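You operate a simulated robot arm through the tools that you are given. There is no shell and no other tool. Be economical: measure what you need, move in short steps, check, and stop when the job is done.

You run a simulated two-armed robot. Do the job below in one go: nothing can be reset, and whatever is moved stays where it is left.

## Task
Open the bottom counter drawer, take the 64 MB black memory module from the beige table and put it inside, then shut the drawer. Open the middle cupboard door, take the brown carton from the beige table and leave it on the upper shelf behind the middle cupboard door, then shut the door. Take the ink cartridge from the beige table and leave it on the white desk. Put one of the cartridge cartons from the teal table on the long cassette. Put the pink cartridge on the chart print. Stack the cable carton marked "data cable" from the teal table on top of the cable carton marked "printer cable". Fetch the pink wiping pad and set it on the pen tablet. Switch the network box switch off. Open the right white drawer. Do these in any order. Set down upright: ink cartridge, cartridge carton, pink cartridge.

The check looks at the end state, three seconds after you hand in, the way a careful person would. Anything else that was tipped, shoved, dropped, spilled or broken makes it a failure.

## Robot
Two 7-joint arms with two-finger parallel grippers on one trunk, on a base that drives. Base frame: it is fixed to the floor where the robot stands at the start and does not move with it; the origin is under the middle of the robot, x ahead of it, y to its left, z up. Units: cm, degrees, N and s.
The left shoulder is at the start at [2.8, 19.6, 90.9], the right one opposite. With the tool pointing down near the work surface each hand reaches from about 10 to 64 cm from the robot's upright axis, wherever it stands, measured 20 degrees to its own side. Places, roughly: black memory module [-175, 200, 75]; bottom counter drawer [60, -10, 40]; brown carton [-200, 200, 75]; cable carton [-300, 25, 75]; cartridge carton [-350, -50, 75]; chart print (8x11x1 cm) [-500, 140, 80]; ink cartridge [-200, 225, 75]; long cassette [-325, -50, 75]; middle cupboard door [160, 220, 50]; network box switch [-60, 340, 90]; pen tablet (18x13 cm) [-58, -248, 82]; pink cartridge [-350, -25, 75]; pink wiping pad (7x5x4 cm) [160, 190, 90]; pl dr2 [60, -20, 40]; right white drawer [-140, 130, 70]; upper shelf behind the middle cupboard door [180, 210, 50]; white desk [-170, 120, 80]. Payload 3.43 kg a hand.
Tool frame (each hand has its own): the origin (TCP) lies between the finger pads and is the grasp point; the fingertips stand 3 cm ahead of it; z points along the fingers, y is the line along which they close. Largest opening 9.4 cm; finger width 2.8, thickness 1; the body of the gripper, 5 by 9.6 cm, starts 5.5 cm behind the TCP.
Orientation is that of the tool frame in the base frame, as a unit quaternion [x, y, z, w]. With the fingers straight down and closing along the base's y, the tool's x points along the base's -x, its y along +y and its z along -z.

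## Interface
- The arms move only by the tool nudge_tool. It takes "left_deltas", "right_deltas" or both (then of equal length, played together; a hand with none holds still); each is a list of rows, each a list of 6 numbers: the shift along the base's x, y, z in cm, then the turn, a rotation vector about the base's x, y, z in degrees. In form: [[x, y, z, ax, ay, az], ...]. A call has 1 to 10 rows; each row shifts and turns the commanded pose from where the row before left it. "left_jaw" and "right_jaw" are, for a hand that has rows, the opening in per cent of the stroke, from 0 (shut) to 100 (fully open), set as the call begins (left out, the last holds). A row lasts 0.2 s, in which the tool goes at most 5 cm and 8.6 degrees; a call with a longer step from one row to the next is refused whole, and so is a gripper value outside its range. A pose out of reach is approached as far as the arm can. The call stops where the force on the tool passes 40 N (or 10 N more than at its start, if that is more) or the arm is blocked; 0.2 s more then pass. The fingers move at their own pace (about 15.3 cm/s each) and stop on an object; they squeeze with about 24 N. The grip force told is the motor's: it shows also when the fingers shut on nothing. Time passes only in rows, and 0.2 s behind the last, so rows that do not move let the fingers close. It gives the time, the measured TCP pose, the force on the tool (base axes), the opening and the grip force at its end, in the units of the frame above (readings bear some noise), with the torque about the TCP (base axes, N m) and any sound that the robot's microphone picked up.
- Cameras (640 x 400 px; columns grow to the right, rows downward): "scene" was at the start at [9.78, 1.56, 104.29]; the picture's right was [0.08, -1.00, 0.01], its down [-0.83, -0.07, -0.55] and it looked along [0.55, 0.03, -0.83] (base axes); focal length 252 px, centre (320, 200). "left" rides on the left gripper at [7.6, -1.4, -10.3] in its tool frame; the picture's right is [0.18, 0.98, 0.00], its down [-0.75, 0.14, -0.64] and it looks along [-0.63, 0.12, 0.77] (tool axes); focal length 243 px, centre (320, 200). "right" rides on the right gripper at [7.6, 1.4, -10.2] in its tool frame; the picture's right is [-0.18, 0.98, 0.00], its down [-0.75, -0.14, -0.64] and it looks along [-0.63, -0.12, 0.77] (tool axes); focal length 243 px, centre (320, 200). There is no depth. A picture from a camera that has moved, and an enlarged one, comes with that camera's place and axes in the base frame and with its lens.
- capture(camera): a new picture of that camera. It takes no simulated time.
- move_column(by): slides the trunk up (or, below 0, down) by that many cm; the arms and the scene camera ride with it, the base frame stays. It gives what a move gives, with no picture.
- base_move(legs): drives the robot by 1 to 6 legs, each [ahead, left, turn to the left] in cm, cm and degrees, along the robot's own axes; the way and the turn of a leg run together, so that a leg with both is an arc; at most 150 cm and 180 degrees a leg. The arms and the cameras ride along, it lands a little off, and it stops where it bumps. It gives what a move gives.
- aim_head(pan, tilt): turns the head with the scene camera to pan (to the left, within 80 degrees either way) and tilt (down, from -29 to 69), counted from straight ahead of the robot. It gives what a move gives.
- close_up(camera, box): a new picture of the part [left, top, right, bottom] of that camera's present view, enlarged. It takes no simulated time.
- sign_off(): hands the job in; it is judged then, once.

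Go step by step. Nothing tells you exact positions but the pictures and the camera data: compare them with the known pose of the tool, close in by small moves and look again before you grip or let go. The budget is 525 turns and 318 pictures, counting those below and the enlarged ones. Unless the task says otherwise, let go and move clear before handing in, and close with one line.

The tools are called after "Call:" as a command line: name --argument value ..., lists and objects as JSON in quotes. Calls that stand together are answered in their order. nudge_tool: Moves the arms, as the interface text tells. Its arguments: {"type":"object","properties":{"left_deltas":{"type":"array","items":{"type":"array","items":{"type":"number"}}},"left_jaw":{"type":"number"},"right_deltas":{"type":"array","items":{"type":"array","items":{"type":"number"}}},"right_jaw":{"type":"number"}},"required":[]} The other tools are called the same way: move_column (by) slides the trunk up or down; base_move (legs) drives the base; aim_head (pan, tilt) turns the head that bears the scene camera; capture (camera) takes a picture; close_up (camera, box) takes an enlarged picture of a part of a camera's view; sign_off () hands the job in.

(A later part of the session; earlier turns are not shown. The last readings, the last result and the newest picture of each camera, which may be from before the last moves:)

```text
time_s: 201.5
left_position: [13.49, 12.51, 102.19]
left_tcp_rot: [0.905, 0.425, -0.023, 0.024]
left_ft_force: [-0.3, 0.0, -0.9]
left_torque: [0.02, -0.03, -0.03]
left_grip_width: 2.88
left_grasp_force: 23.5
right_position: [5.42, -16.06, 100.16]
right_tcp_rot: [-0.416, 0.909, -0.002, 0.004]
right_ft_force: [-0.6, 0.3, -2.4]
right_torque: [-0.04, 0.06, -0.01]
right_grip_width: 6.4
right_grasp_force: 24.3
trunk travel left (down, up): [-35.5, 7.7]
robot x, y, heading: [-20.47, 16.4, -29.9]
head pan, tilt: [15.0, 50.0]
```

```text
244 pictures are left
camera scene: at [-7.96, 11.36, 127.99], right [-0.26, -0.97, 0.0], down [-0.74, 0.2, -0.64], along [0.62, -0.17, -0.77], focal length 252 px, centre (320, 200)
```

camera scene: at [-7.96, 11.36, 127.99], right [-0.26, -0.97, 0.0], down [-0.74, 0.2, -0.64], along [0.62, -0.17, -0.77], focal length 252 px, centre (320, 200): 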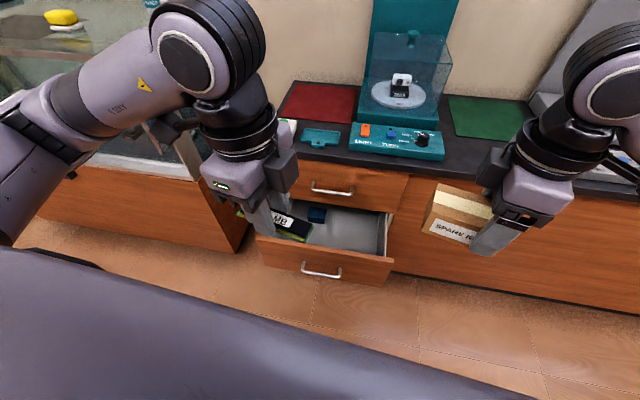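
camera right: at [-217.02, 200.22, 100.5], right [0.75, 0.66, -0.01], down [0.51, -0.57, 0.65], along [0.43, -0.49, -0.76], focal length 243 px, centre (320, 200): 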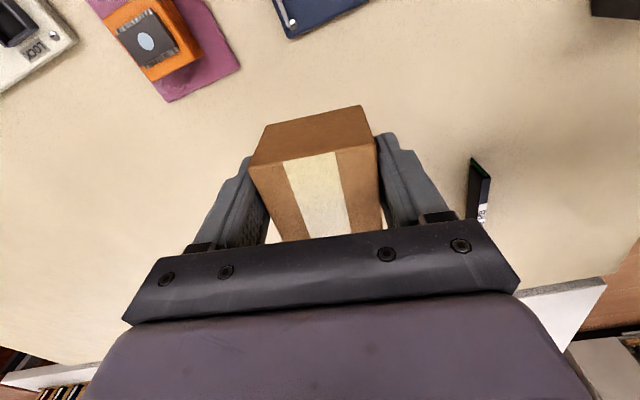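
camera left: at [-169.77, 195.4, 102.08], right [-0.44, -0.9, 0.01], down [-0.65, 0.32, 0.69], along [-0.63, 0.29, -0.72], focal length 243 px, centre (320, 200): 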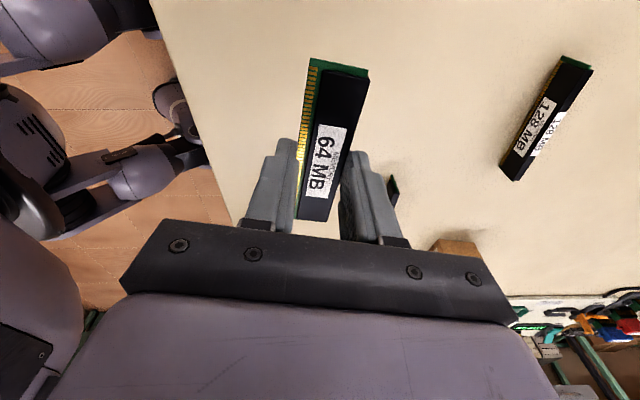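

Position is good. Lower the trunk and creep forward.

Call:
move_column --by -33

Call:
base_move --legs '[[6, -2, 0]]'

Call:
nudge_tool --left_deltas '[[3.4, -2, 0, 0, 0, 0], [3.4, -2, 0, 0, 0, 0], [3.4, -2, 0, 0, 0, 0], [3.4, -2, 0, 0, 0, 0], [3.4, -2, 0, 0, 0, 0], [0, 0, 0, 0, 0, 0]]'

Call:
capture --camera "left"

Call:
capture --camera "scene"

```text
time_s: 204.8
left_position: [13.57, 12.48, 69.14]
left_tcp_rot: [0.905, 0.425, -0.023, 0.023]
left_ft_force: [0.2, -0.2, -1.4]
left_torque: [0.0, 0.02, -0.01]
left_grip_width: 2.89
left_grasp_force: 24.0
right_position: [5.58, -16.21, 67.2]
right_tcp_rot: [-0.415, 0.91, -0.003, 0.004]
right_ft_force: [0.7, -0.9, -2.5]
right_torque: [-0.05, 0.01, 0.0]
right_grip_width: 6.42
right_grasp_force: 23.6
trunk travel left (down, up): [-2.5, 40.7]
robot x, y, heading: [-20.21, 16.44, -30.1]
head pan, tilt: [15.0, 50.0]
```

```text
time_s: 205.8
left_position: [17.44, 7.72, 69.12]
left_tcp_rot: [0.905, 0.425, -0.023, 0.023]
left_ft_force: [-0.2, 0.7, 0.0]
left_torque: [0.03, -0.03, -0.01]
left_grip_width: 2.89
left_grasp_force: 24.3
right_position: [9.42, -20.76, 67.2]
right_tcp_rot: [-0.415, 0.91, -0.003, 0.005]
right_ft_force: [-0.3, 0.9, -2.7]
right_torque: [-0.06, 0.05, 0.01]
right_grip_width: 6.45
right_grasp_force: 24.0
trunk travel left (down, up): [-2.5, 40.7]
robot x, y, heading: [-16.2, 11.73, -29.9]
head pan, tilt: [15.0, 50.0]
```

```text
time_s: 207.2
left_position: [34.35, -2.3, 69.04]
left_tcp_rot: [0.904, 0.425, -0.024, 0.025]
left_ft_force: [0.3, 0.1, -0.3]
left_torque: [0.02, 0.0, -0.01]
left_grip_width: 2.91
left_grasp_force: 24.3
right_position: [9.63, -20.81, 67.24]
right_tcp_rot: [-0.414, 0.91, -0.003, 0.003]
right_ft_force: [0.7, 0.8, -3.1]
right_torque: [-0.04, 0.04, 0.01]
right_grip_width: 6.43
right_grasp_force: 23.6
trunk travel left (down, up): [-2.5, 40.7]
robot x, y, heading: [-16.34, 11.8, -30.4]
head pan, tilt: [15.0, 50.0]
```

```text
243 pictures are left
camera left: at [38.36, 5.08, 78.84], right [0.87, -0.49, 0.01], down [-0.36, -0.63, 0.69], along [-0.33, -0.61, -0.72], focal length 243 px, centre (320, 200)
```

left: 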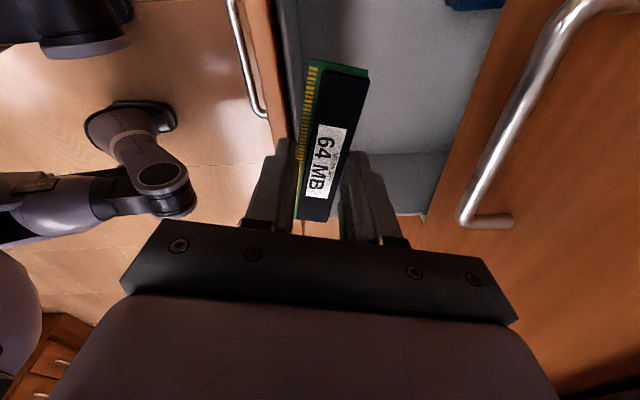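

```text
242 pictures are left
camera scene: at [-3.86, 6.68, 94.98], right [-0.26, -0.97, 0.0], down [-0.74, 0.2, -0.64], along [0.62, -0.17, -0.77], focal length 252 px, centre (320, 200)
```

scene: 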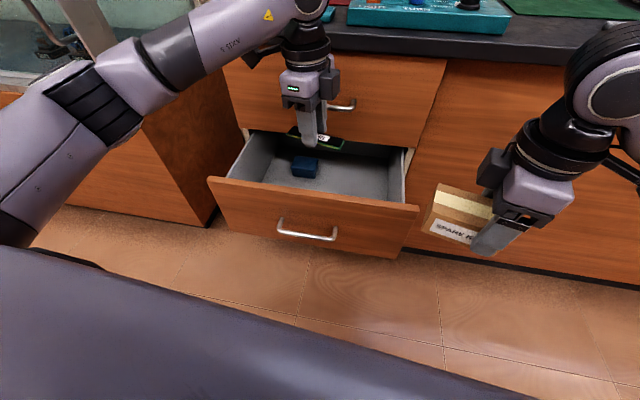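

Shift slightly inward and descend toward the drawer floor.

Call:
nudge_tool --left_deltas '[[1.7, -1, 0, 0, 0, 0], [0, 0, -4, 0, 0, 0], [0, 0, -4, 0, 0, 0], [0, 0, -4, 0, 0, 0], [0, 0, -4, 0, 0, 0], [0, 0, -3, 0, 0, 0], [0, 0, 0, 0, 0, 0]]'

Call:
capture --camera "left"

Call:
capture --camera "scene"

```text
time_s: 208.8
left_position: [36.17, -3.19, 50.11]
left_tcp_rot: [0.905, 0.425, -0.024, 0.023]
left_ft_force: [-0.5, -0.5, -0.4]
left_torque: [0.02, -0.03, -0.02]
left_grip_width: 2.87
left_grasp_force: 24.2
right_position: [9.48, -20.78, 67.34]
right_tcp_rot: [-0.415, 0.91, -0.003, 0.004]
right_ft_force: [0.0, -0.3, -2.0]
right_torque: [-0.03, 0.05, 0.01]
right_grip_width: 6.42
right_grasp_force: 23.6
trunk travel left (down, up): [-2.5, 40.7]
robot x, y, heading: [-16.21, 11.56, -30.2]
head pan, tilt: [15.0, 50.0]
```

```text
241 pictures are left
camera left: at [40.19, 4.24, 59.82], right [0.87, -0.49, 0.01], down [-0.36, -0.63, 0.69], along [-0.33, -0.61, -0.72], focal length 243 px, centre (320, 200)
```

left: 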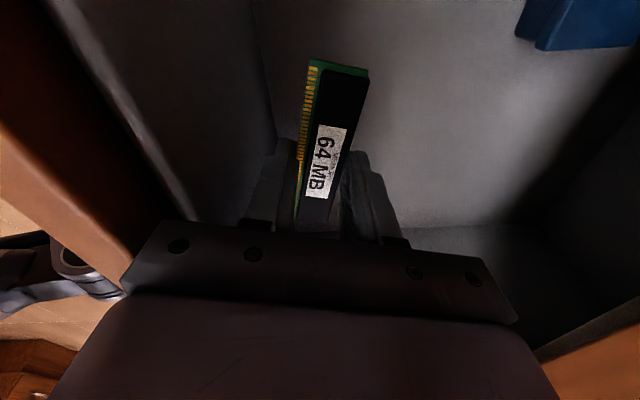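

```text
240 pictures are left
camera scene: at [-3.86, 6.68, 94.99], right [-0.26, -0.97, 0.0], down [-0.74, 0.2, -0.64], along [0.62, -0.17, -0.77], focal length 252 px, centre (320, 200)
```

scene: 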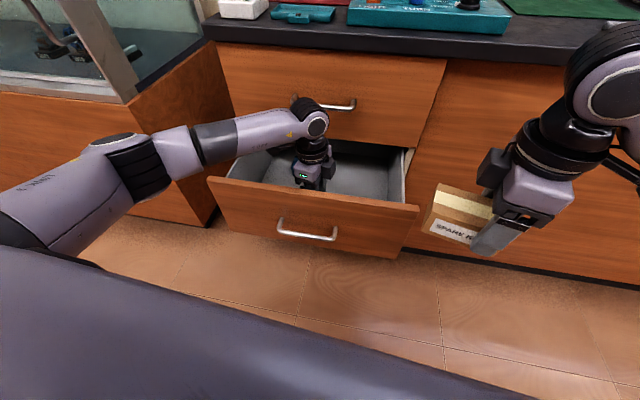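

Call:
nudge_tool --left_deltas '[[0, 0, -2, 0, 0, 0], [0, 0, -1.5, 0, 0, 0], [0, 0, -1.5, 0, 0, 0], [0, 0, 0, 0, 0, 0]]'

Call:
capture --camera "left"

```text
time_s: 209.3
left_position: [36.55, -3.53, 48.51]
left_tcp_rot: [0.904, 0.425, -0.022, 0.033]
left_ft_force: [2.7, 2.3, 15.5]
left_torque: [0.6, 0.54, -0.12]
left_grip_width: 2.91
left_grasp_force: 24.2
right_position: [9.48, -20.8, 67.21]
right_tcp_rot: [-0.416, 0.909, -0.003, 0.003]
right_ft_force: [-0.4, 0.1, -2.2]
right_torque: [-0.05, 0.03, 0.02]
right_grip_width: 6.42
right_grasp_force: 24.5
trunk travel left (down, up): [-2.5, 40.7]
robot x, y, heading: [-16.47, 11.75, -30.1]
head pan, tilt: [15.0, 50.0]
stopped in row 2 (left hand): the force on the tool passed its limit at 51 N (the readings are from after the stop); the commanded pose is now the measured one
```

```text
239 pictures are left
camera left: at [40.47, 4.08, 58.24], right [0.87, -0.49, 0.03], down [-0.37, -0.62, 0.7], along [-0.32, -0.62, -0.72], focal length 243 px, centre (320, 200)
```

left: 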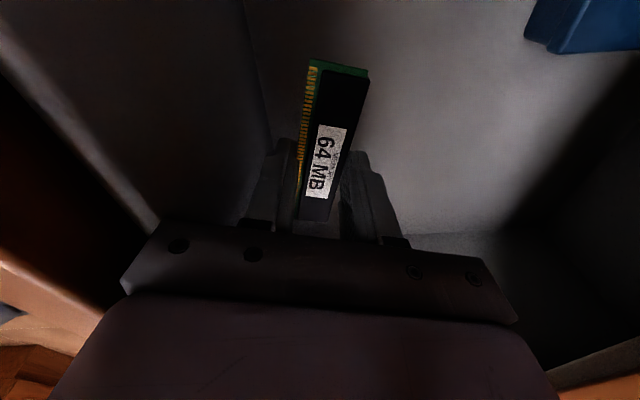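

The gripper body is touching the drawer front's top edge. I'll lift, move right past the upper handle's span, go further inward, and descend there.

Call:
nudge_tool --left_deltas '[[0, 0, 4, 0, 0, 0], [0, 0, 5, 0, 0, 0], [0, 0, 4, 0, 0, 0], [0, 0, 4, 0, 0, 0], [-1.5, -2.6, 2, 0, 0, 0], [-1.5, -2.6, 0, 0, 0, 0], [-1.5, -2.6, 0, 0, 0, 0], [-1.5, -2.6, 0, 0, 0, 0], [0, -1, 0, 0, 0, 0], [0, 0, 0, 0, 0, 0]]'

Call:
capture --camera "scene"

```text
time_s: 211.5
left_position: [30.54, -14.66, 67.2]
left_tcp_rot: [0.904, 0.426, -0.023, 0.03]
left_ft_force: [-0.2, 0.2, 0.0]
left_torque: [0.0, -0.02, 0.04]
left_grip_width: 2.88
left_grasp_force: 23.7
right_position: [9.46, -20.82, 67.16]
right_tcp_rot: [-0.416, 0.909, -0.003, 0.005]
right_ft_force: [-0.5, -0.3, -1.9]
right_torque: [-0.05, 0.03, 0.01]
right_grip_width: 6.44
right_grasp_force: 23.7
trunk travel left (down, up): [-2.5, 40.7]
robot x, y, heading: [-16.31, 11.88, -30.1]
head pan, tilt: [15.0, 50.0]
```

```text
238 pictures are left
camera scene: at [-3.86, 6.69, 94.99], right [-0.26, -0.97, 0.0], down [-0.74, 0.2, -0.64], along [0.62, -0.17, -0.77], focal length 252 px, centre (320, 200)
```

scene: 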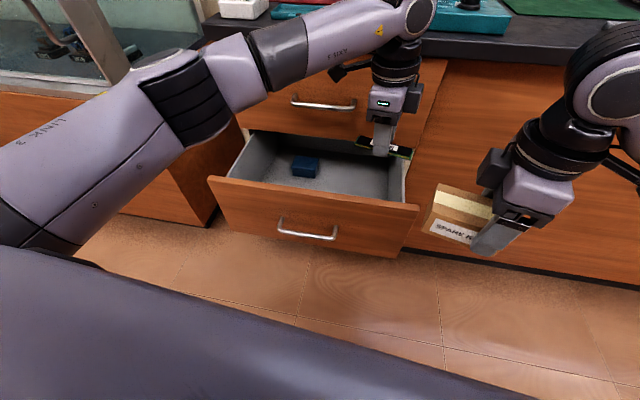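

Call:
nudge_tool --left_deltas '[[2, 1.1, 0, 0, 0, 0], [0, 0, -4, 0, 0, 0], [0, 0, -4, 0, 0, 0], [0, 0, -4, 0, 0, 0], [0, 0, -3, 0, 0, 0], [0, 0, -2, 0, 0, 0], [0, 0, -2, 0, 0, 0], [0, 0, -2, 0, 0, 0], [0, 0, 0, 0, 0, 0]]'

Call:
capture --camera "left"

Call:
close_up --camera "scene" --box '[200, 50, 460, 260]'

```text
time_s: 213.5
left_position: [32.52, -13.72, 46.31]
left_tcp_rot: [0.904, 0.425, -0.022, 0.029]
left_ft_force: [-0.4, -0.2, -0.3]
left_torque: [-0.02, 0.0, -0.01]
left_grip_width: 2.87
left_grasp_force: 24.1
right_position: [9.5, -20.76, 67.15]
right_tcp_rot: [-0.416, 0.909, -0.004, 0.004]
right_ft_force: [-0.2, -0.1, -2.5]
right_torque: [-0.05, 0.03, -0.02]
right_grip_width: 6.43
right_grasp_force: 24.1
trunk travel left (down, up): [-2.5, 40.7]
robot x, y, heading: [-16.46, 11.44, -30.0]
head pan, tilt: [15.0, 50.0]
```

```text
237 pictures are left
camera left: at [36.35, -6.18, 56.07], right [0.87, -0.48, 0.02], down [-0.36, -0.62, 0.69], along [-0.32, -0.61, -0.72], focal length 243 px, centre (320, 200)
```

left: 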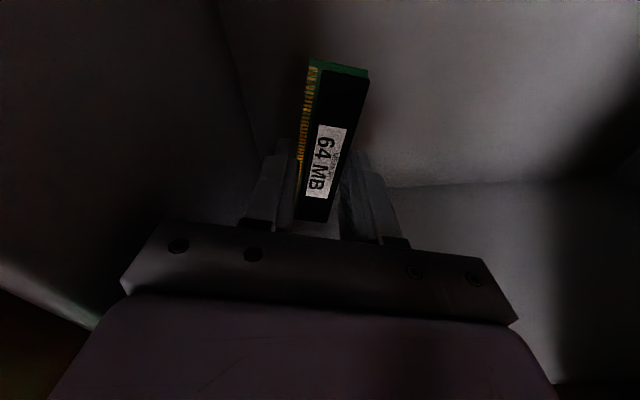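

```text
1.90 times, centred on (330, 155) of scene
camera zoom: at [-3.86, 6.69, 94.99], right [-0.26, -0.97, 0.0], down [-0.74, 0.2, -0.64], along [0.62, -0.17, -0.77], focal length 480 px, centre (301, 286)
```

zoom: 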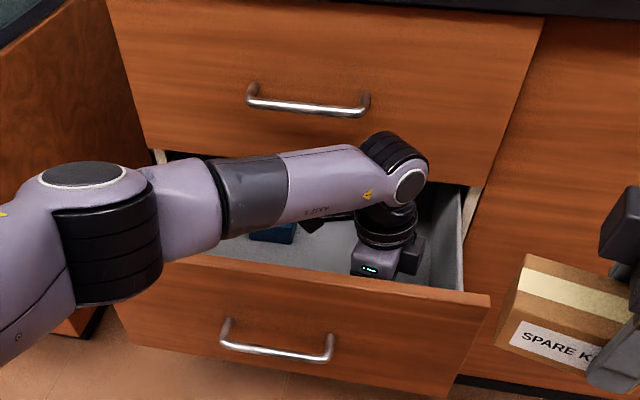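

No contact. Continue down gently.

Call:
nudge_tool --left_deltas '[[0, 0, -1.5, 0, 0, 0], [0, 0, -1.5, 0, 0, 0], [0, 0, -1.2, 0, 0, 0], [0, 0, -1, 0, 0, 0], [0, 0, 0, 0, 0, 0]]'

Call:
capture --camera "left"

```text
time_s: 214.7
left_position: [32.37, -13.54, 40.9]
left_tcp_rot: [0.905, 0.425, -0.023, 0.03]
left_ft_force: [-0.4, 0.1, 0.2]
left_torque: [0.01, 0.0, -0.03]
left_grip_width: 2.92
left_grasp_force: 24.2
right_position: [9.51, -20.71, 67.15]
right_tcp_rot: [-0.416, 0.909, -0.003, 0.005]
right_ft_force: [-0.4, 0.5, -2.1]
right_torque: [-0.04, 0.04, -0.01]
right_grip_width: 6.41
right_grasp_force: 24.0
trunk travel left (down, up): [-2.5, 40.7]
robot x, y, heading: [-16.33, 11.37, -30.2]
head pan, tilt: [15.0, 50.0]
```

```text
235 pictures are left
camera left: at [36.37, -6.1, 50.68], right [0.87, -0.49, 0.02], down [-0.36, -0.62, 0.69], along [-0.32, -0.62, -0.72], focal length 243 px, centre (320, 200)
```

left: 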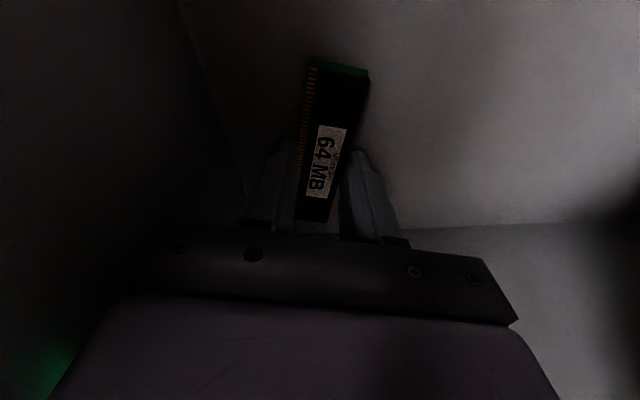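

Call:
nudge_tool --left_deltas '[[0, 0, -1, 0, 0, 0], [0, 0, -0.7, 0, 0, 0], [0, 0, -0.7, 0, 0, 0], [0, 0, -0.5, 0, 0, 0], [0, 0, -0.5, 0, 0, 0], [0, 0, -0.5, 0, 0, 0], [0, 0, -0.5, 0, 0, 0]]'

```text
time_s: 215.2
left_position: [33.0, -13.94, 40.74]
left_tcp_rot: [0.904, 0.426, -0.019, 0.032]
left_ft_force: [1.7, 2.3, 16.6]
left_torque: [0.93, 0.61, 0.07]
left_grip_width: 2.89
left_grasp_force: 23.9
right_position: [9.59, -20.72, 67.21]
right_tcp_rot: [-0.415, 0.91, -0.003, 0.004]
right_ft_force: [-0.5, -0.2, -2.8]
right_torque: [-0.03, 0.03, 0.01]
right_grip_width: 6.4
right_grasp_force: 24.2
trunk travel left (down, up): [-2.5, 40.7]
robot x, y, heading: [-15.99, 12.11, -29.9]
head pan, tilt: [15.0, 50.0]
stopped in row 2 (left hand): the force on the tool passed its limit at 48 N (the readings are from after the stop); the commanded pose is now the measured one
```

A gripper-body corner is catching the drawer's inner front wall; shift inward 1.7 cm and continue down.

Call:
nudge_tool --left_deltas '[[0, 0, 0.6, 0, 0, 0], [0.8, -0.4, 0, 0, 0, 0], [0.7, -0.45, 0, 0, 0, 0], [0, 0, -0.7, 0, 0, 0], [0, 0, -0.7, 0, 0, 0], [0, 0, -0.7, 0, 0, 0], [0, 0, -0.7, 0, 0, 0], [0, 0, -0.6, 0, 0, 0], [0, 0, -0.6, 0, 0, 0]]'

```text
time_s: 216.4
left_position: [33.59, -14.13, 40.65]
left_tcp_rot: [0.904, 0.425, -0.017, 0.04]
left_ft_force: [1.9, 0.5, 16.7]
left_torque: [0.46, 0.1, -0.05]
left_grip_width: 2.87
left_grasp_force: 23.8
left hand out of reach, approached as far as the arm can: row 3, 4, 5
right_position: [9.53, -20.71, 67.15]
right_tcp_rot: [-0.415, 0.91, -0.003, 0.002]
right_ft_force: [0.0, 0.1, -2.1]
right_torque: [-0.07, 0.06, 0.01]
right_grip_width: 6.44
right_grasp_force: 23.7
trunk travel left (down, up): [-2.5, 40.7]
robot x, y, heading: [-16.38, 11.65, -30.5]
head pan, tilt: [15.0, 50.0]
stopped in row 6 (left hand): the force on the tool passed its limit at 48 N (the readings are from after the stop); the commanded pose is now the measured one
```

Now the contact is the module on the drawer floor (z≈37). Release and rise straight up.

Call:
nudge_tool --left_deltas '[[0, 0, 0.3, 0, 0, 0], [0, 0, 0, 0, 0, 0], [0, 0, 0, 0, 0, 0]]' --left_jaw 45

Call:
nudge_tool --left_deltas '[[0, 0, 2, 0, 0, 0], [0, 0, 3, 0, 0, 0], [0, 0, 4, 0, 0, 0], [0, 0, 4, 0, 0, 0], [0, 0, 4, 0, 0, 0], [0, 0, 4, 0, 0, 0], [0, 0, 4, 0, 0, 0], [-3, 1.7, 2, 0, 0, 0]]'

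Call:
capture --camera "left"

Call:
capture --camera "scene"

```text
time_s: 217.2
left_position: [33.33, -14.01, 40.7]
left_tcp_rot: [0.904, 0.425, -0.02, 0.038]
left_ft_force: [-4.3, -7.6, 8.7]
left_torque: [0.01, 0.3, 0.22]
left_grip_width: 4.15
left_grasp_force: 0.0
right_position: [9.47, -20.75, 67.22]
right_tcp_rot: [-0.417, 0.909, -0.003, 0.004]
right_ft_force: [-0.1, -0.4, -1.9]
right_torque: [-0.07, 0.06, 0.02]
right_grip_width: 6.41
right_grasp_force: 23.9
trunk travel left (down, up): [-2.5, 40.7]
robot x, y, heading: [-16.22, 11.76, -29.9]
head pan, tilt: [15.0, 50.0]
```

```text
time_s: 219.0
left_position: [30.48, -12.24, 67.68]
left_tcp_rot: [0.904, 0.425, -0.02, 0.036]
left_ft_force: [0.1, -0.5, 0.3]
left_torque: [-0.01, -0.04, 0.01]
left_grip_width: 4.21
left_grasp_force: 0.0
right_position: [9.49, -20.67, 67.06]
right_tcp_rot: [-0.415, 0.91, -0.002, 0.004]
right_ft_force: [0.2, -0.1, -1.6]
right_torque: [-0.01, 0.02, 0.02]
right_grip_width: 6.43
right_grasp_force: 23.8
trunk travel left (down, up): [-2.5, 40.7]
robot x, y, heading: [-16.34, 11.58, -30.0]
head pan, tilt: [15.0, 50.0]
```

```text
234 pictures are left
camera left: at [34.31, -4.68, 77.36], right [0.87, -0.48, 0.04], down [-0.37, -0.62, 0.7], along [-0.31, -0.62, -0.72], focal length 243 px, centre (320, 200)
```

left: 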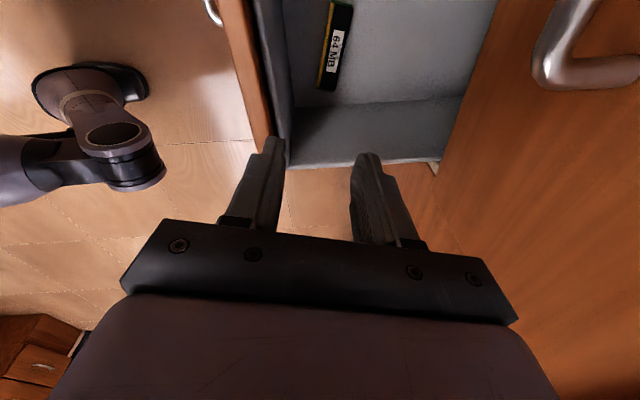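

```text
233 pictures are left
camera scene: at [-3.85, 6.7, 94.98], right [-0.26, -0.97, 0.0], down [-0.74, 0.2, -0.64], along [0.62, -0.17, -0.77], focal length 252 px, centre (320, 200)
```

scene: 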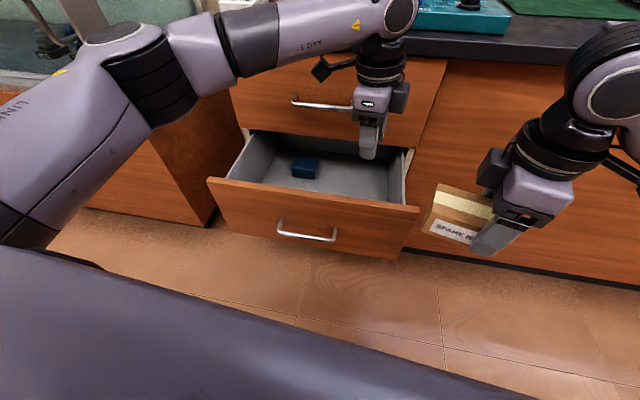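

Module is inside. Now bring the left hand out in front, pitch it forward 45° and close the fingers, to push the drawer shut.

Call:
nudge_tool --left_deltas '[[-3, 2.2, 1, 0, 0, 0], [-3, 2.2, 0, 0, 0, 0], [-1.5, 3, 0, 0, 0, 0], [-1.5, 3, 0, -3.75, -6.5, 0], [-1.2, 3, 0, -3.75, -6.5, 0], [-1.2, 3, 0, -3.75, -6.5, 0], [0, 2.5, 0, -3.75, -6.5, 0], [0, 1.3, -2, -3.75, -6.5, 0], [0, 0, -2, -3.75, -6.5, 0]]' --left_jaw 0

Call:
capture --camera "scene"

```text
time_s: 221.0
left_position: [21.59, 3.17, 64.75]
left_tcp_rot: [0.835, 0.377, 0.201, 0.348]
left_ft_force: [-0.4, -0.3, 0.1]
left_torque: [-0.05, -0.03, 0.04]
left_grip_width: 0.0
left_grasp_force: 23.6
left hand out of reach, approached as far as the arm can: row 7, 8, 9
right_position: [9.46, -20.82, 67.15]
right_tcp_rot: [-0.415, 0.91, -0.002, 0.004]
right_ft_force: [0.8, 0.3, -1.7]
right_torque: [-0.06, 0.02, 0.0]
right_grip_width: 6.41
right_grasp_force: 24.3
trunk travel left (down, up): [-2.5, 40.7]
robot x, y, heading: [-15.95, 11.45, -29.8]
head pan, tilt: [15.0, 50.0]
```

```text
232 pictures are left
camera scene: at [-3.86, 6.71, 94.99], right [-0.26, -0.97, 0.0], down [-0.74, 0.2, -0.64], along [0.62, -0.17, -0.77], focal length 252 px, centre (320, 200)
```

scene: 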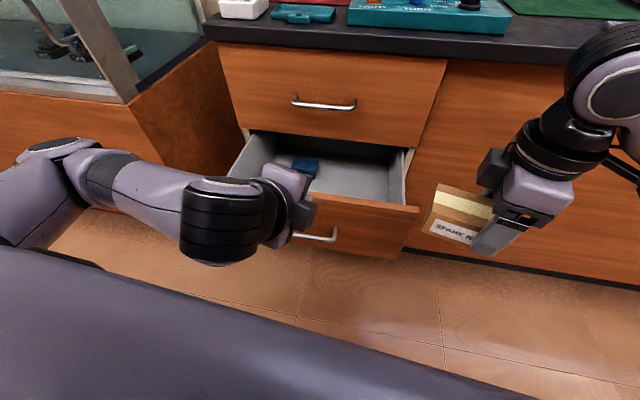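

Call:
base_move --legs '[[-14, 0, 0]]'

Call:
nudge_tool --left_deltas '[[1, 0, -3, 0, 0, 0], [1, 0, -3, 0, 0, 0], [1, 1, -3, 0, 0, 0], [1, 1, -3, 0, 0, 0], [1, 0.5, -3, 0, 0, 0], [0, 0, -2, 0, 0, 0], [0, 0, 0, 0, 0, 0]]'

Call:
capture --camera "scene"

```text
time_s: 222.4
left_position: [9.28, 10.39, 64.84]
left_tcp_rot: [0.834, 0.377, 0.2, 0.348]
left_ft_force: [-0.5, -0.4, -0.1]
left_torque: [-0.01, 0.0, -0.02]
left_grip_width: 0.0
left_grasp_force: 24.5
right_position: [-2.53, -13.62, 67.13]
right_tcp_rot: [-0.416, 0.909, -0.002, 0.004]
right_ft_force: [-0.1, 0.2, -2.8]
right_torque: [-0.02, 0.06, 0.02]
right_grip_width: 6.4
right_grasp_force: 24.0
trunk travel left (down, up): [-2.5, 40.7]
robot x, y, heading: [-28.45, 18.88, -29.8]
head pan, tilt: [15.0, 50.0]
```

```text
time_s: 224.0
left_position: [18.25, 10.82, 53.95]
left_tcp_rot: [0.836, 0.378, 0.199, 0.345]
left_ft_force: [-0.9, 0.3, 0.6]
left_torque: [0.01, -0.04, -0.01]
left_grip_width: 0.03
left_grasp_force: 23.9
left hand out of reach, approached as far as the arm can: row 3, 4, 5, 6
right_position: [-2.67, -13.64, 67.24]
right_tcp_rot: [-0.415, 0.91, -0.002, 0.003]
right_ft_force: [-0.2, -1.2, -2.5]
right_torque: [-0.03, 0.03, 0.0]
right_grip_width: 6.43
right_grasp_force: 23.5
trunk travel left (down, up): [-2.5, 40.7]
robot x, y, heading: [-28.35, 18.86, -30.0]
head pan, tilt: [15.0, 50.0]
```

```text
231 pictures are left
camera scene: at [-16.11, 13.81, 94.99], right [-0.26, -0.97, 0.0], down [-0.74, 0.2, -0.64], along [0.62, -0.17, -0.77], focal length 252 px, centre (320, 200)
```

scene: 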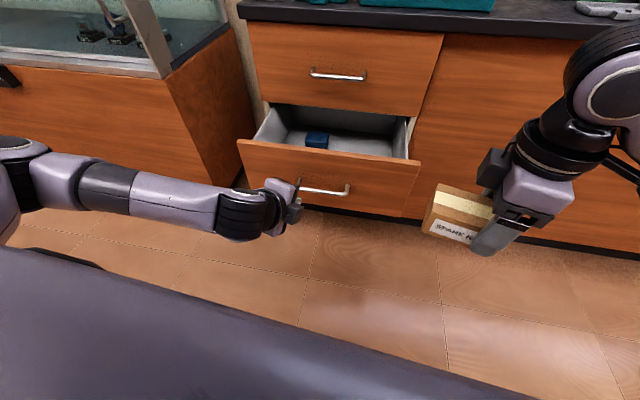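

Call:
nudge_tool --left_deltas '[[2, -1.2, -1.5, 0, 0, 0], [1.5, -1, -1.5, 0, 0, 0], [0.5, -0.5, -1.5, 0, 0, 0], [0, 0, -1.5, 0, 0, 0], [0, 0, 0, 0, 0, 0]]'

Call:
capture --camera "scene"

```text
time_s: 225.2
left_position: [23.46, 7.57, 49.73]
left_tcp_rot: [0.836, 0.377, 0.199, 0.345]
left_ft_force: [-0.1, -0.1, -0.1]
left_torque: [-0.02, 0.02, 0.01]
left_grip_width: 0.02
left_grasp_force: 24.5
left hand out of reach, approached as far as the arm can: row 3, 4
right_position: [-2.64, -13.67, 67.21]
right_tcp_rot: [-0.415, 0.91, -0.002, 0.003]
right_ft_force: [-0.2, 0.4, -2.6]
right_torque: [-0.04, 0.0, 0.01]
right_grip_width: 6.42
right_grasp_force: 23.5
trunk travel left (down, up): [-2.5, 40.7]
robot x, y, heading: [-28.68, 18.79, -30.1]
head pan, tilt: [15.0, 50.0]
```

```text
230 pictures are left
camera scene: at [-16.11, 13.81, 94.99], right [-0.26, -0.97, 0.0], down [-0.74, 0.2, -0.64], along [0.62, -0.17, -0.77], focal length 252 px, centre (320, 200)
```

scene: 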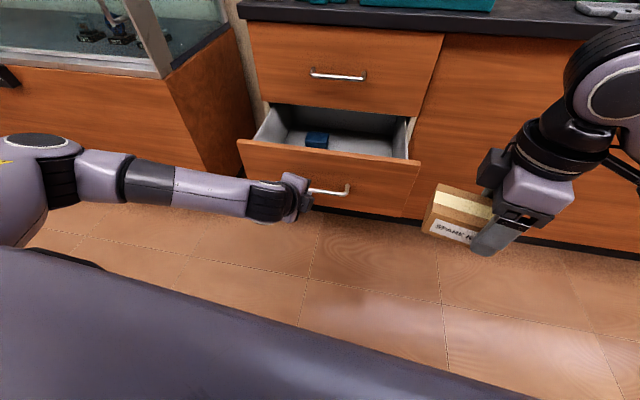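

Fingertips are just in front of the drawer front, near its middle. Push by driving the base forward.

Call:
base_move --legs '[[14, 0, 0]]'

Call:
capture --camera "scene"

```text
time_s: 226.5
left_position: [35.48, 0.75, 49.67]
left_tcp_rot: [0.836, 0.378, 0.199, 0.344]
left_ft_force: [0.0, -0.2, 0.8]
left_torque: [0.0, 0.0, -0.05]
left_grip_width: 0.01
left_grasp_force: 23.6
right_position: [9.41, -20.62, 67.13]
right_tcp_rot: [-0.416, 0.909, -0.003, 0.004]
right_ft_force: [0.4, -0.7, -2.1]
right_torque: [-0.07, 0.01, 0.0]
right_grip_width: 6.45
right_grasp_force: 24.4
trunk travel left (down, up): [-2.5, 40.7]
robot x, y, heading: [-16.65, 12.2, -29.8]
head pan, tilt: [15.0, 50.0]
```

```text
229 pictures are left
camera scene: at [-4.04, 6.85, 94.99], right [-0.26, -0.97, 0.0], down [-0.74, 0.2, -0.64], along [0.62, -0.17, -0.77], focal length 252 px, centre (320, 200)
```

scene: 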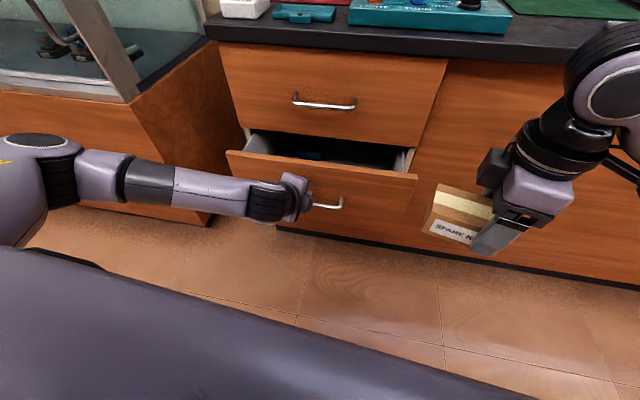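

Call:
nudge_tool --left_deltas '[[1.73, -1, 0, 0, 0, 0], [1.73, -1, 0, 0, 0, 0], [1.73, -1, 0, 0, 0, 0], [1.73, -1, 0, 0, 0, 0], [1.73, -1, 0, 0, 0, 0], [0.87, -0.5, 0, 0, 0, 0], [0.87, -0.5, 0, 0, 0, 0]]'

Call:
capture --camera "scene"

```text
time_s: 228.1
left_position: [45.01, -4.77, 49.67]
left_tcp_rot: [0.837, 0.379, 0.197, 0.341]
left_ft_force: [-14.2, 12.0, 11.2]
left_torque: [0.07, -0.17, 0.26]
left_grip_width: 0.0
left_grasp_force: 24.0
right_position: [9.39, -20.47, 67.36]
right_tcp_rot: [-0.417, 0.909, -0.003, 0.003]
right_ft_force: [-0.2, -0.1, -2.5]
right_torque: [-0.06, 0.05, -0.01]
right_grip_width: 6.41
right_grasp_force: 23.7
trunk travel left (down, up): [-2.5, 40.7]
robot x, y, heading: [-16.72, 12.06, -30.1]
head pan, tilt: [15.0, 50.0]
stopped in row 7 (left hand): the force on the tool passed its limit at 55 N (the readings are from after the stop); the commanded pose is now the measured one
```

```text
228 pictures are left
camera scene: at [-4.19, 6.97, 95.03], right [-0.26, -0.97, 0.0], down [-0.74, 0.2, -0.64], along [0.62, -0.17, -0.77], focal length 252 px, centre (320, 200)
```

scene: 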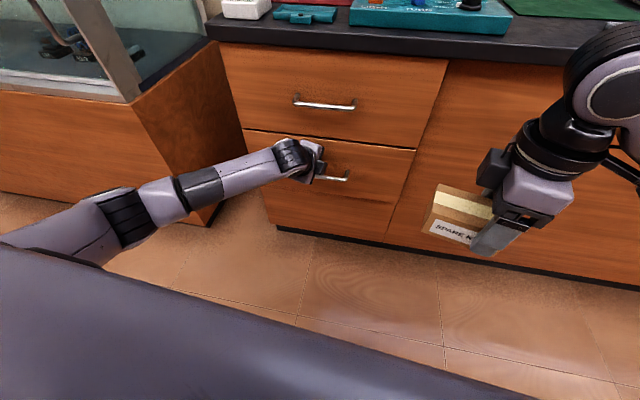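

Drawer is shut. Back away and strafe left along the wall to the cupboard.

Call:
base_move --legs '[[-32, 0, 0], [0, 123, 0], [0, 123, 0]]'

Call:
aim_head --pan 0 --tilt 40

Call:
capture --camera "scene"

```text
time_s: 251.4
left_position: [135.94, 228.79, 49.44]
left_tcp_rot: [0.831, 0.395, 0.202, 0.336]
left_ft_force: [-0.5, 0.2, 0.7]
left_torque: [0.03, 0.0, 0.04]
left_grip_width: 0.01
left_grasp_force: 24.0
right_position: [100.72, 211.6, 67.17]
right_tcp_rot: [-0.434, 0.901, -0.002, 0.002]
right_ft_force: [0.0, 0.4, -2.5]
right_torque: [-0.04, 0.05, 0.04]
right_grip_width: 6.4
right_grasp_force: 24.1
trunk travel left (down, up): [-2.5, 40.7]
robot x, y, heading: [73.48, 242.8, -27.6]
head pan, tilt: [15.0, 50.0]
```

```text
time_s: 252.2
left_position: [136.0, 228.72, 49.44]
left_tcp_rot: [0.831, 0.395, 0.203, 0.336]
left_ft_force: [0.5, -0.5, 0.1]
left_torque: [-0.01, 0.01, 0.03]
left_grip_width: 0.0
left_grasp_force: 23.9
right_position: [100.64, 211.78, 67.13]
right_tcp_rot: [-0.433, 0.901, -0.002, 0.003]
right_ft_force: [0.8, 0.5, -3.1]
right_torque: [-0.04, 0.06, -0.03]
right_grip_width: 6.42
right_grasp_force: 23.7
trunk travel left (down, up): [-2.5, 40.7]
robot x, y, heading: [73.66, 243.52, -27.8]
head pan, tilt: [0.0, 40.0]
```

```text
227 pictures are left
camera scene: at [86.29, 236.39, 96.4], right [-0.47, -0.89, 0.0], down [-0.57, 0.3, -0.77], along [0.68, -0.36, -0.64], focal length 252 px, centre (320, 200)
```

scene: 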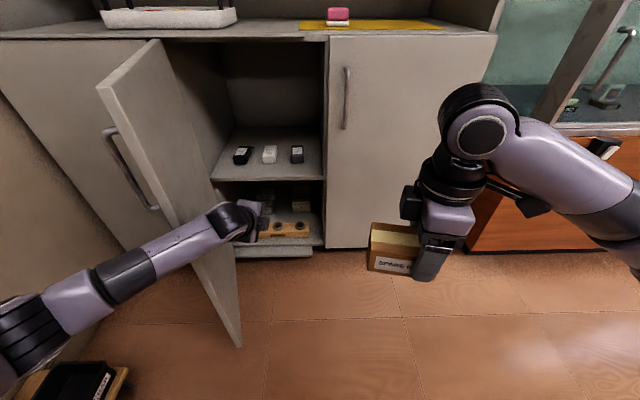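

The left hand is already on the inner side of the door. Push the door further open by moving the hand left.

Call:
nudge_tool --left_deltas '[[1.5, 2.6, 0, 0, 0, 0], [1.5, 2.6, 0, 0, 0, 0], [1.5, 2.6, 0, 0, 0, 0], [1.5, 2.6, 0, 0, 0, 0], [1.2, 2.7, 0, 0, 0, 0], [1, 2.7, 0, 0, 0, 0], [0.8, 2.8, 0, 0, 0, 0], [0.5, 2.8, 0, 0, 0, 0]]'

Call:
capture --camera "scene"

```text
time_s: 253.5
left_position: [142.65, 241.05, 49.52]
left_tcp_rot: [0.834, 0.385, 0.194, 0.344]
left_ft_force: [-1.7, -3.9, 0.7]
left_torque: [0.27, -0.15, 0.27]
left_grip_width: 0.01
left_grasp_force: 24.1
right_position: [100.68, 211.68, 67.27]
right_tcp_rot: [-0.433, 0.901, -0.003, 0.003]
right_ft_force: [-0.3, 1.2, -2.8]
right_torque: [-0.03, 0.03, 0.0]
right_grip_width: 6.41
right_grasp_force: 24.3
trunk travel left (down, up): [-2.5, 40.7]
robot x, y, heading: [73.66, 243.49, -27.8]
head pan, tilt: [0.0, 40.0]
stopped in row 6 (left hand): the force on the tool passed its limit at 56 N (the readings are from after the stop); the commanded pose is now the measured one
```

```text
226 pictures are left
camera scene: at [86.23, 236.32, 96.4], right [-0.47, -0.88, 0.0], down [-0.57, 0.3, -0.77], along [0.68, -0.36, -0.64], focal length 252 px, centre (320, 200)
```

scene: 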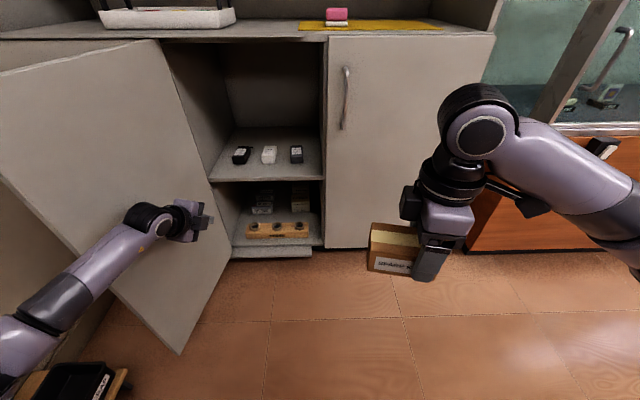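

Door is well open now. Retract the left hand a bit and measure the shelf.

Call:
nudge_tool --left_deltas '[[-1.5, -2, 0, 0, 0, 0], [-3, 1, 0, 0, 0, 0], [-4, 2.3, 0, 0, 0, 0], [-4, 2.3, 0, 0, 0, 0], [-4, 2.3, 0, 0, 0, 0]]'

Call:
close_up --camera "scene" --box '[160, 20, 360, 270]'

```text
time_s: 254.7
left_position: [126.35, 247.09, 49.47]
left_tcp_rot: [0.834, 0.386, 0.196, 0.343]
left_ft_force: [-0.3, 0.5, -0.6]
left_torque: [-0.03, 0.03, 0.01]
left_grip_width: 0.02
left_grasp_force: 23.5
right_position: [100.64, 211.66, 67.18]
right_tcp_rot: [-0.433, 0.901, -0.002, 0.004]
right_ft_force: [-0.1, -0.5, -2.5]
right_torque: [-0.07, 0.05, 0.0]
right_grip_width: 6.42
right_grasp_force: 24.0
trunk travel left (down, up): [-2.5, 40.7]
robot x, y, heading: [73.35, 243.01, -27.7]
head pan, tilt: [0.0, 40.0]
```

```text
1.60 times, centred on (260, 145) of scene
camera zoom: at [86.25, 236.33, 96.4], right [-0.47, -0.88, 0.0], down [-0.57, 0.3, -0.77], along [0.68, -0.36, -0.64], focal length 403 px, centre (416, 288)
```

zoom: 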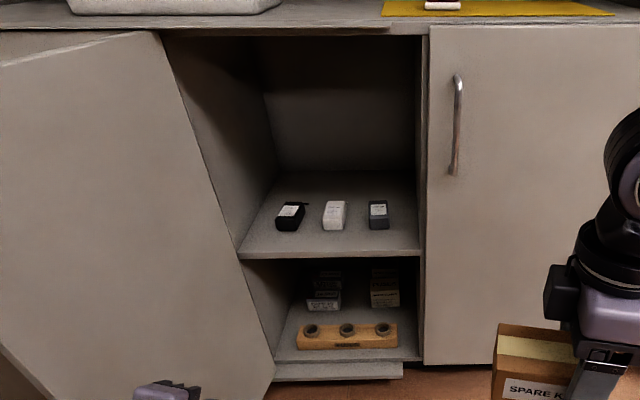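

The three items stand at the shelf's front with little room before them; the free space is behind them, best reached by the left hand. I'll set the carton on the cupboard's top and regrasp with the left. Raise the trunk and look at the top.

Call:
move_column --by 33

Call:
capture --camera "scene"

```text
time_s: 257.9
left_position: [126.44, 246.82, 82.34]
left_tcp_rot: [0.834, 0.386, 0.195, 0.344]
left_ft_force: [0.6, -0.2, 0.2]
left_torque: [-0.02, -0.01, 0.0]
left_grip_width: 0.0
left_grasp_force: 23.9
right_position: [100.63, 211.6, 100.19]
right_tcp_rot: [-0.433, 0.901, -0.002, 0.003]
right_ft_force: [0.4, 0.9, -2.4]
right_torque: [-0.05, 0.04, 0.0]
right_grip_width: 6.43
right_grasp_force: 24.5
trunk travel left (down, up): [-35.5, 7.7]
robot x, y, heading: [73.84, 243.03, -27.9]
head pan, tilt: [0.0, 40.0]
```

```text
224 pictures are left
camera scene: at [86.25, 236.33, 129.4], right [-0.47, -0.88, 0.0], down [-0.57, 0.3, -0.77], along [0.68, -0.36, -0.64], focal length 252 px, centre (320, 200)
```

scene: 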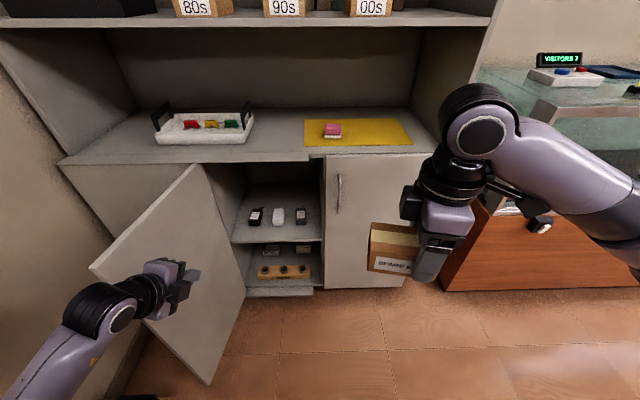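

There's a ~19 cm gap on top between the white tray and the yellow mat. I'll put the left hand to neutral, move in, and set the carton there.

Call:
nudge_tool --left_deltas '[[-2, 0, 2, 3.5, 6.6, 0], [-2, 0, 2, 3.5, 6.6, 0], [-2, -1.2, 2, 3.5, 6.6, 0], [-2, -1.2, 2, 3.5, 6.6, 0], [-2, -1.2, 2, 3.5, 6.6, 0], [-2, -1.2, 2, 3.5, 6.6, 0]]' --left_jaw 100

Call:
base_move --legs '[[38, 9, -2.2]]'

Call:
capture --camera "scene"

```text
time_s: 259.3
left_position: [114.46, 242.05, 94.43]
left_tcp_rot: [0.897, 0.439, -0.032, 0.037]
left_ft_force: [-0.5, -1.2, 0.7]
left_torque: [0.04, 0.01, -0.04]
left_grip_width: 9.42
left_grasp_force: 0.0
right_position: [100.6, 211.71, 100.13]
right_tcp_rot: [-0.433, 0.901, -0.003, 0.004]
right_ft_force: [0.2, 0.6, -1.6]
right_torque: [-0.04, 0.03, 0.04]
right_grip_width: 6.39
right_grasp_force: 23.8
trunk travel left (down, up): [-35.5, 7.7]
robot x, y, heading: [73.75, 242.96, -28.0]
head pan, tilt: [0.0, 40.0]
```

```text
time_s: 261.8
left_position: [152.38, 230.31, 94.4]
left_tcp_rot: [0.904, 0.425, -0.032, 0.039]
left_ft_force: [-0.2, 0.2, -0.5]
left_torque: [0.03, 0.0, 0.01]
left_grip_width: 9.4
left_grasp_force: 0.1
right_position: [137.78, 200.35, 100.08]
right_tcp_rot: [-0.419, 0.908, -0.003, 0.004]
right_ft_force: [-0.2, 0.0, -2.5]
right_torque: [-0.06, 0.07, 0.0]
right_grip_width: 6.4
right_grasp_force: 24.1
trunk travel left (down, up): [-35.5, 7.7]
robot x, y, heading: [111.54, 232.85, -29.6]
head pan, tilt: [0.0, 40.0]
```

```text
223 pictures are left
camera scene: at [124.04, 225.43, 129.4], right [-0.49, -0.87, 0.0], down [-0.56, 0.32, -0.77], along [0.67, -0.38, -0.64], focal length 252 px, centre (320, 200)
```

scene: 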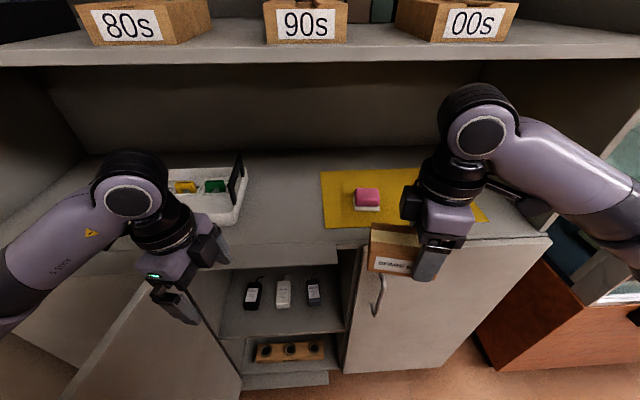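

Move the right hand with the carton over the gap (n≈36.5), turning it square, with the left hand drawn back.

Call:
nudge_tool --left_deltas '[[-2.5, 1.5, 0, 0, 0, 0], [-2.5, 2, 0, 0, 0, 0], [-1, 2, 0, 0, 0, 0], [-1, 2, 0, 0, 0, 0], [0, 0, 0, 0, 0, 0], [0, 0, 0, 0, 0, 0], [0, 0, 0, 0, 0, 0], [0, 0, 0, 0, 0, 0]]' --right_deltas '[[0, 0, -2.5, 0, 0, 3.5], [0, 0, -1, 0, 0, 3.5], [3.8, 1.6, 0, 0, 0, 3.5], [3.8, 1.6, 0, 0, 0, 0], [3.8, 1.6, 0, 0, 0, 0], [3.8, 1.6, 0, 0, 0, 0], [3.8, 1.6, 0, 0, 0, 0], [3.8, 1.6, 0, 0, 0, 0]]'

Call:
nudge_tool --right_deltas '[[3.5, 1.4, 0, 0, 0, 0], [0, 0, 0, 0, 0, 0]]'

Call:
capture --camera "scene"

Call:
capture --camera "right"

```text
time_s: 263.6
left_position: [145.93, 237.59, 94.49]
left_tcp_rot: [0.904, 0.424, -0.034, 0.037]
left_ft_force: [0.0, -0.3, 0.3]
left_torque: [-0.01, 0.02, 0.0]
left_grip_width: 9.37
left_grasp_force: 0.1
left hand out of reach, approached as far as the arm can: row 4
right_position: [160.52, 210.14, 96.83]
right_tcp_rot: [-0.502, 0.865, -0.003, 0.003]
right_ft_force: [1.1, 0.3, -2.0]
right_torque: [-0.07, 0.05, 0.01]
right_grip_width: 6.41
right_grasp_force: 23.9
trunk travel left (down, up): [-35.5, 7.7]
robot x, y, heading: [111.64, 232.82, -29.8]
head pan, tilt: [0.0, 40.0]
```

```text
time_s: 264.4
left_position: [145.81, 237.41, 94.49]
left_tcp_rot: [0.904, 0.424, -0.033, 0.037]
left_ft_force: [0.9, -0.8, -0.4]
left_torque: [0.02, 0.0, 0.03]
left_grip_width: 9.41
left_grasp_force: 0.2
right_position: [162.23, 207.69, 96.7]
right_tcp_rot: [-0.479, 0.878, -0.003, 0.004]
right_ft_force: [-0.3, -0.5, -2.0]
right_torque: [-0.04, 0.06, 0.0]
right_grip_width: 6.43
right_grasp_force: 24.0
right hand out of reach, approached as far as the arm can: row 1
trunk travel left (down, up): [-35.5, 7.7]
robot x, y, heading: [111.79, 232.44, -29.8]
head pan, tilt: [0.0, 40.0]
stopped in row 2 (right hand): the arm was blocked; the commanded pose is now the measured one
```

```text
222 pictures are left
camera scene: at [124.01, 225.4, 129.4], right [-0.49, -0.87, 0.0], down [-0.56, 0.32, -0.77], along [0.67, -0.38, -0.64], focal length 252 px, centre (320, 200)
```

scene: 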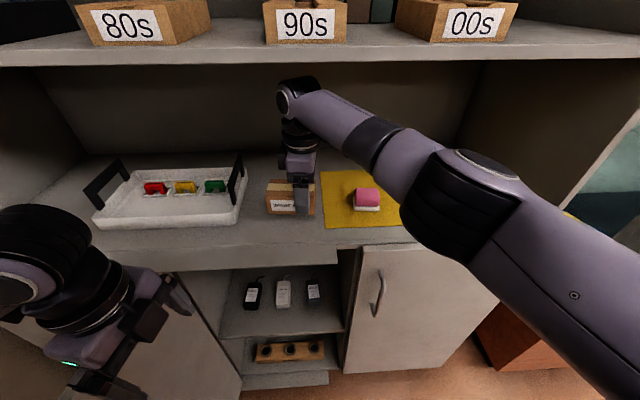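

```text
221 pictures are left
camera right: at [156.67, 202.15, 107.06], right [-0.73, 0.69, -0.01], down [0.52, 0.56, 0.65], along [0.45, 0.47, -0.76], focal length 243 px, centre (320, 200)
```

right: 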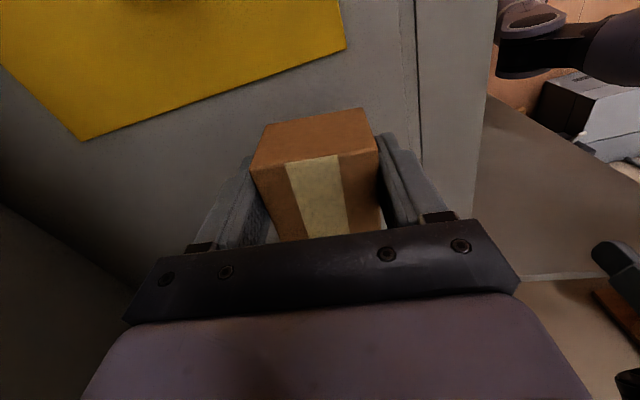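

Carton is over the gap. Shift the base 2.5 cm left, then lower it onto the top.

Call:
base_move --legs '[[0, 2.5, 0]]'

Call:
nudge_tool --right_deltas '[[0, 0, -1.5, 0, 0, 0], [0, 0, -1, 0, 0, 0], [0, 0, -0.6, 0, 0, 0], [0, 0, -0.5, 0, 0, 0], [0, 0, -0.4, 0, 0, 0], [0, 0, -0.4, 0, 0, 0], [0, 0, -0.3, 0, 0, 0]]'

Call:
capture --camera "scene"

```text
time_s: 265.3
left_position: [147.12, 239.74, 94.46]
left_tcp_rot: [0.904, 0.425, -0.034, 0.037]
left_ft_force: [0.5, -1.3, -0.5]
left_torque: [-0.01, 0.02, 0.02]
left_grip_width: 9.4
left_grasp_force: 0.0
right_position: [163.53, 210.11, 96.64]
right_tcp_rot: [-0.479, 0.878, -0.003, 0.003]
right_ft_force: [-0.4, -0.2, -3.2]
right_torque: [-0.05, 0.07, -0.02]
right_grip_width: 6.4
right_grasp_force: 23.7
trunk travel left (down, up): [-35.5, 7.7]
robot x, y, heading: [112.74, 234.71, -29.6]
head pan, tilt: [0.0, 40.0]
```

```text
time_s: 266.9
left_position: [146.87, 239.76, 94.58]
left_tcp_rot: [0.904, 0.424, -0.033, 0.038]
left_ft_force: [0.5, 0.1, -1.1]
left_torque: [0.0, -0.01, 0.01]
left_grip_width: 9.41
left_grasp_force: 0.0
right_position: [163.24, 208.72, 92.13]
right_tcp_rot: [-0.47, 0.883, -0.005, 0.002]
right_ft_force: [-1.7, 8.8, 20.3]
right_torque: [0.09, 0.13, -0.02]
right_grip_width: 6.43
right_grasp_force: 23.8
trunk travel left (down, up): [-35.5, 7.7]
robot x, y, heading: [113.2, 234.6, -29.5]
head pan, tilt: [0.0, 40.0]
```

```text
220 pictures are left
camera scene: at [125.03, 227.85, 129.48], right [-0.49, -0.87, 0.0], down [-0.56, 0.32, -0.77], along [0.67, -0.38, -0.64], focal length 252 px, centre (320, 200)
```

scene: 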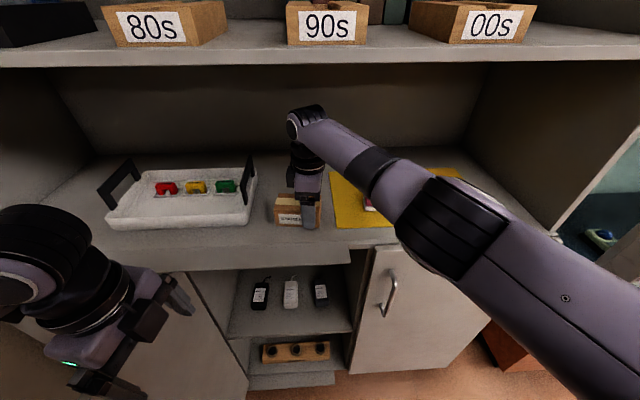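

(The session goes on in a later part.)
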